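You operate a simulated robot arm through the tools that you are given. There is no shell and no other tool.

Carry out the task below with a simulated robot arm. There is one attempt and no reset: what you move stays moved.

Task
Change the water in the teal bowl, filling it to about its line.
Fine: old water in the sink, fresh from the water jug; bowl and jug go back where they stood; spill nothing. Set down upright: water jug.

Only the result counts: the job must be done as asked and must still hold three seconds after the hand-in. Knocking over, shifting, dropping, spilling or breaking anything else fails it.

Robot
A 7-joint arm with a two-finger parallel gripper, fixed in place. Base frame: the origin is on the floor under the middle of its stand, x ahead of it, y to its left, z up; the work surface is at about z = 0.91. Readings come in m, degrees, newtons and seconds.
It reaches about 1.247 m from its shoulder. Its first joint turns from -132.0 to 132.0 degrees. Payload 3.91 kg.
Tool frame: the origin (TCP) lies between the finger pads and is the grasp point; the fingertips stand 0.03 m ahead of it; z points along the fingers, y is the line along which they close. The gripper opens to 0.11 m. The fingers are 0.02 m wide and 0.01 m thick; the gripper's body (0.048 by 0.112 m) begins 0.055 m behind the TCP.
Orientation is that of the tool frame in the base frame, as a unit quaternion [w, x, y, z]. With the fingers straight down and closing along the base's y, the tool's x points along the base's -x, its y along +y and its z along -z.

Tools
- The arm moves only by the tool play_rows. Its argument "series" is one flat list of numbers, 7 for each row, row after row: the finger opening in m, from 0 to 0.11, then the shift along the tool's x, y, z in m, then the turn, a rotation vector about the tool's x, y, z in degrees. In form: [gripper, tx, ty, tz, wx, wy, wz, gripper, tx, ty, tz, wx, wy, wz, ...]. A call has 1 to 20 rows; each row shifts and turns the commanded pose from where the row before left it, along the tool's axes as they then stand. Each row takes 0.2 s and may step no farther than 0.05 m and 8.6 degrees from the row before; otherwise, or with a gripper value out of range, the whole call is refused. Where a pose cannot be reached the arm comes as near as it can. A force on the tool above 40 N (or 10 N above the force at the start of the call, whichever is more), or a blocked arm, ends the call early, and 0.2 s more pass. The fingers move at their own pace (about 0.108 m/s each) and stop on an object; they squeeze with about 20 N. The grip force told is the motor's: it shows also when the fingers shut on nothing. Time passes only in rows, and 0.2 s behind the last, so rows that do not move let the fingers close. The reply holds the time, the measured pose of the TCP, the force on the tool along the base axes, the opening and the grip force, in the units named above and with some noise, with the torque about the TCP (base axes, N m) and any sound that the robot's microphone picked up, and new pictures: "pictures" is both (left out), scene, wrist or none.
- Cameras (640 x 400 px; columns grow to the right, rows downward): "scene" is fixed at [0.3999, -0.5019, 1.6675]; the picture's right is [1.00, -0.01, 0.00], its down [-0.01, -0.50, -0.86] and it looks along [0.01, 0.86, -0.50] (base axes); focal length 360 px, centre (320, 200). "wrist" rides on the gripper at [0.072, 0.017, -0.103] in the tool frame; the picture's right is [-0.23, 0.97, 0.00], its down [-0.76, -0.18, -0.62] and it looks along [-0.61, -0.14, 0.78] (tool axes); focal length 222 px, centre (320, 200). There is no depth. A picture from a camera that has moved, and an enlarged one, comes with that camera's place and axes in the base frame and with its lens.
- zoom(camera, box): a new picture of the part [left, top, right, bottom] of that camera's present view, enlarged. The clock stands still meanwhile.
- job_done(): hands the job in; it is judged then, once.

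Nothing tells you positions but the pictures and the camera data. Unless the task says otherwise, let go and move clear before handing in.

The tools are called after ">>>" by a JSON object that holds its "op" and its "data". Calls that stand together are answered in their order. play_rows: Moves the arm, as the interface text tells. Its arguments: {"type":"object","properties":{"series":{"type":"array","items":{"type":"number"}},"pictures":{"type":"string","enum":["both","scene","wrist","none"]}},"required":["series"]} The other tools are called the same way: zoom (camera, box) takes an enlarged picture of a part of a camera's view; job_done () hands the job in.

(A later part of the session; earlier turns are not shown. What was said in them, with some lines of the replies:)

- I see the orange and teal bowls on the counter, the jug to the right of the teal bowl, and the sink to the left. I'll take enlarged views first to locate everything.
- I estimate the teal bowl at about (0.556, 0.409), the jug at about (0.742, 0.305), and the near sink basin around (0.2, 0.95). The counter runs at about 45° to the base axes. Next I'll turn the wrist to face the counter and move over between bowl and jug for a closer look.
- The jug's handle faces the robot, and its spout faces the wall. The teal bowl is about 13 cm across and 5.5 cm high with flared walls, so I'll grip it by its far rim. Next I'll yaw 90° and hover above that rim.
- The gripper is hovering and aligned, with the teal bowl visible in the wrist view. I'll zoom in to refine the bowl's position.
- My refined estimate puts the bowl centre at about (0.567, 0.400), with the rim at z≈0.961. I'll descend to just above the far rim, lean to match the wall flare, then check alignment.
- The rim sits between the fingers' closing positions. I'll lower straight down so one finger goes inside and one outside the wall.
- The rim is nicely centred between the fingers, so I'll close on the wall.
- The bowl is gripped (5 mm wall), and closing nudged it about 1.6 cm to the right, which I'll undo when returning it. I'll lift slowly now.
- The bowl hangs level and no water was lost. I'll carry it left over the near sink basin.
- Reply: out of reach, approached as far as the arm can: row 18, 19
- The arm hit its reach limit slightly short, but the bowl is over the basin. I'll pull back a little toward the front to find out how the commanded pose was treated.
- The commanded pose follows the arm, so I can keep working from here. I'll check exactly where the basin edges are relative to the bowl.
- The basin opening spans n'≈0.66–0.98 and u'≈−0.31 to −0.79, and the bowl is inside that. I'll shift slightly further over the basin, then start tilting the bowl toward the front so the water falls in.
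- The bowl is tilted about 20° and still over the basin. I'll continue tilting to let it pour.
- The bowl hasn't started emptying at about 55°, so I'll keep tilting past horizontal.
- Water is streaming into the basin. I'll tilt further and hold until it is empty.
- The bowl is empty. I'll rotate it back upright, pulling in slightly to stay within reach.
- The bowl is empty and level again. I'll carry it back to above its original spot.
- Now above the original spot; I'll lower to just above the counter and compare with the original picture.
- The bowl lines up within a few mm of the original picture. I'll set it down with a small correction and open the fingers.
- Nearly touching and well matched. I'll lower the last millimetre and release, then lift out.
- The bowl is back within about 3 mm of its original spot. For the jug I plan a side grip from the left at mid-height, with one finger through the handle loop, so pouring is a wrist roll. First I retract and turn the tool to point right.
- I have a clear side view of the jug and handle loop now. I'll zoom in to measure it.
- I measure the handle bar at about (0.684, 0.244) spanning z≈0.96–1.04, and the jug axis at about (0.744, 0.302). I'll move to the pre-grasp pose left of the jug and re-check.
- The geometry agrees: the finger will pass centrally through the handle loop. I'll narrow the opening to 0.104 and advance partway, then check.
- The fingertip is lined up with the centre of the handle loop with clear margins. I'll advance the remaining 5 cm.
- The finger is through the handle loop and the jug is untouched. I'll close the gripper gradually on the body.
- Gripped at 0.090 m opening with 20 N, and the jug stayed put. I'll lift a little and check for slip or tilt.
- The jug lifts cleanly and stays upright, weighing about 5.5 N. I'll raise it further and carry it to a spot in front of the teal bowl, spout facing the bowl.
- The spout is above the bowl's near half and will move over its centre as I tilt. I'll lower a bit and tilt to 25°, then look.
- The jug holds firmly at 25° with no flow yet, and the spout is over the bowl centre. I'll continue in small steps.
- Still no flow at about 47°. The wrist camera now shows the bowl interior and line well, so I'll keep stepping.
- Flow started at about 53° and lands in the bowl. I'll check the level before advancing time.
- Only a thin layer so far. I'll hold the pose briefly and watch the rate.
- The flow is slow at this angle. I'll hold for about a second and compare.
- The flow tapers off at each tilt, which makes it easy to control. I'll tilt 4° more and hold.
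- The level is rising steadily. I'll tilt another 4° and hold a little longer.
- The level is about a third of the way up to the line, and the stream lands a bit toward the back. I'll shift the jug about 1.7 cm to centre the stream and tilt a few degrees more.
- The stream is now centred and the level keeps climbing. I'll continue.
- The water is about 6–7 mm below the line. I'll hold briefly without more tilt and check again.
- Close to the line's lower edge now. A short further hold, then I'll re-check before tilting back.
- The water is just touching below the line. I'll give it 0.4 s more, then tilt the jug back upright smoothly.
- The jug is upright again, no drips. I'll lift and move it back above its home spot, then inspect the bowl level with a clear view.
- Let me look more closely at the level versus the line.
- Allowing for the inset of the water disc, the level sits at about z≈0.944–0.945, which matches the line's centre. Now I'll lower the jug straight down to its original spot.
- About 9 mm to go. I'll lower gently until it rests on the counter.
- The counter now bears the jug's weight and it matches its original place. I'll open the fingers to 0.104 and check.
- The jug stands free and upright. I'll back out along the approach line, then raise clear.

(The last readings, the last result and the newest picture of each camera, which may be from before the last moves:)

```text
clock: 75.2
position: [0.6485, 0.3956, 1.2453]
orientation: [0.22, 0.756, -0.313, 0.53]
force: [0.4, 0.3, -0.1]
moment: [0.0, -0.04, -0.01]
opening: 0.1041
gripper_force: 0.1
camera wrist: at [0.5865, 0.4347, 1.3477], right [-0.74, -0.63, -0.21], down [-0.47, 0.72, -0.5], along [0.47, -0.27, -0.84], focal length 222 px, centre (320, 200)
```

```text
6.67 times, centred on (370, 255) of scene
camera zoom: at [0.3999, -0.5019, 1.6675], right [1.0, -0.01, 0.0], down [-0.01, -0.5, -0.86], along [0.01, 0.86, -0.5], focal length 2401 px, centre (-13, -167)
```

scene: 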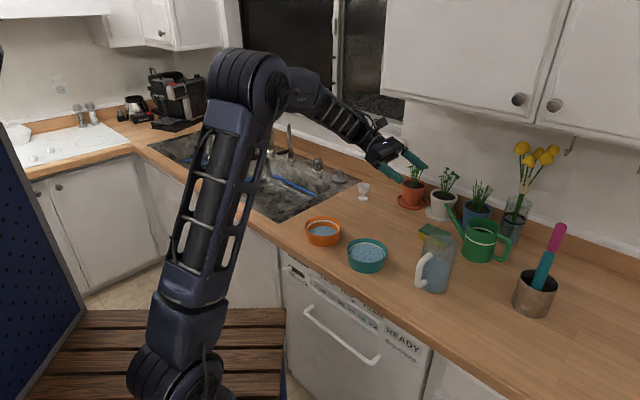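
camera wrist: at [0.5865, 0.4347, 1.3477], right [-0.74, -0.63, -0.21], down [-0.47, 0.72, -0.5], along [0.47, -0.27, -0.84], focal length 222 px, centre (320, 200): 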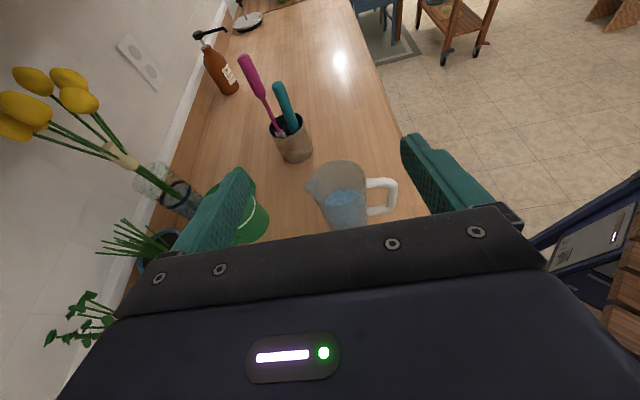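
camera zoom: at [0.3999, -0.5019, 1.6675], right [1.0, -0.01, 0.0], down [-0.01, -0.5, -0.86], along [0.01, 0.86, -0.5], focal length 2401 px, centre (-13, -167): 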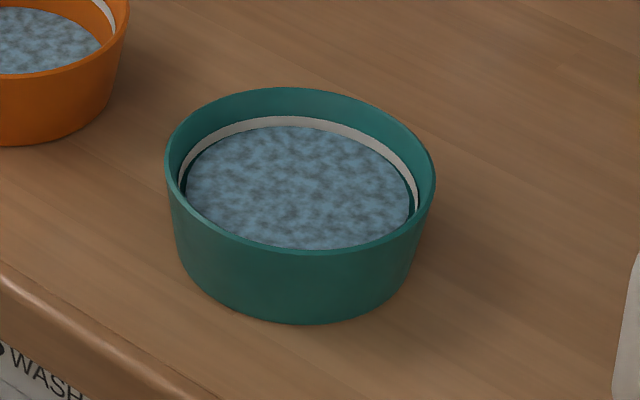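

The jug and bowl are back in place, the level is at the line, and the counter looks dry. I'll do a last check of the sink surroundings for spills.

>>> {"op": "zoom", "data": {"camera": "scene", "box": [170, 100, 380, 260]}}

>>> {"op": "zoom", "data": {"camera": "scene", "box": [350, 233, 385, 262]}}

```text
2.50 times, centred on (275, 180) of scene
camera zoom: at [0.3999, -0.5019, 1.6675], right [1.0, -0.01, 0.0], down [-0.01, -0.5, -0.86], along [0.01, 0.86, -0.5], focal length 900 px, centre (432, 250)
```

zoom: 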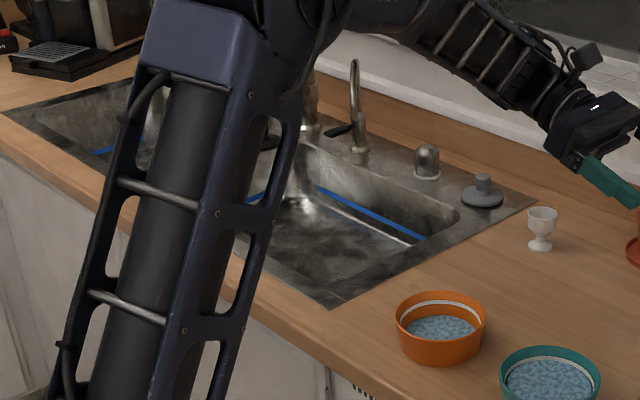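

```text
13.79 times, centred on (368, 248) of scene
camera zoom: at [0.3999, -0.5019, 1.6675], right [1.0, -0.01, 0.0], down [-0.01, -0.5, -0.86], along [0.01, 0.86, -0.5], focal length 4968 px, centre (-335, -455)
```

zoom: 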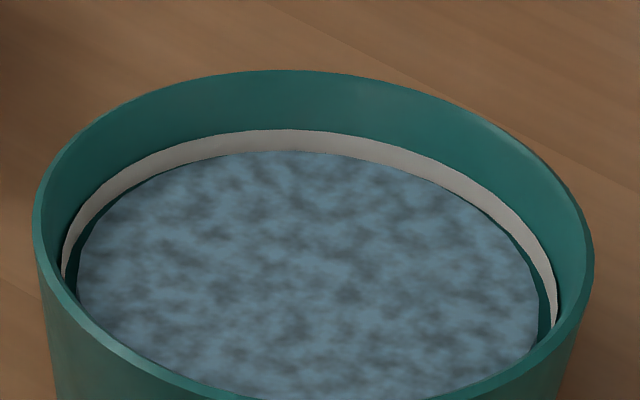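

The sink surroundings and counter are dry, and the bowl is filled to its line with fresh water. The jug stands upright at home and the gripper is clear, so I'm handing in.

>>> {"op": "job_done", "data": {}}

```text
The job is handed in.
```

The teal bowl now holds fresh water from the jug, filled to about its line, and the job has been handed in. The result of the judging hasn't come back.

- **Old water:** I emptied it into the near sink basin, and the bowl was completely empty before refilling.
- **Fill level:** As near as I can measure from the pictures, the water is within about 1 mm of the middle of the white line.
- **Positions:** The bowl and the jug are each back within about 3 mm of where they started. The jug is upright.
- **Spills:** I saw no water on the counter or around the sink. Nothing else was touched, and the gripper is open and clear of everything.
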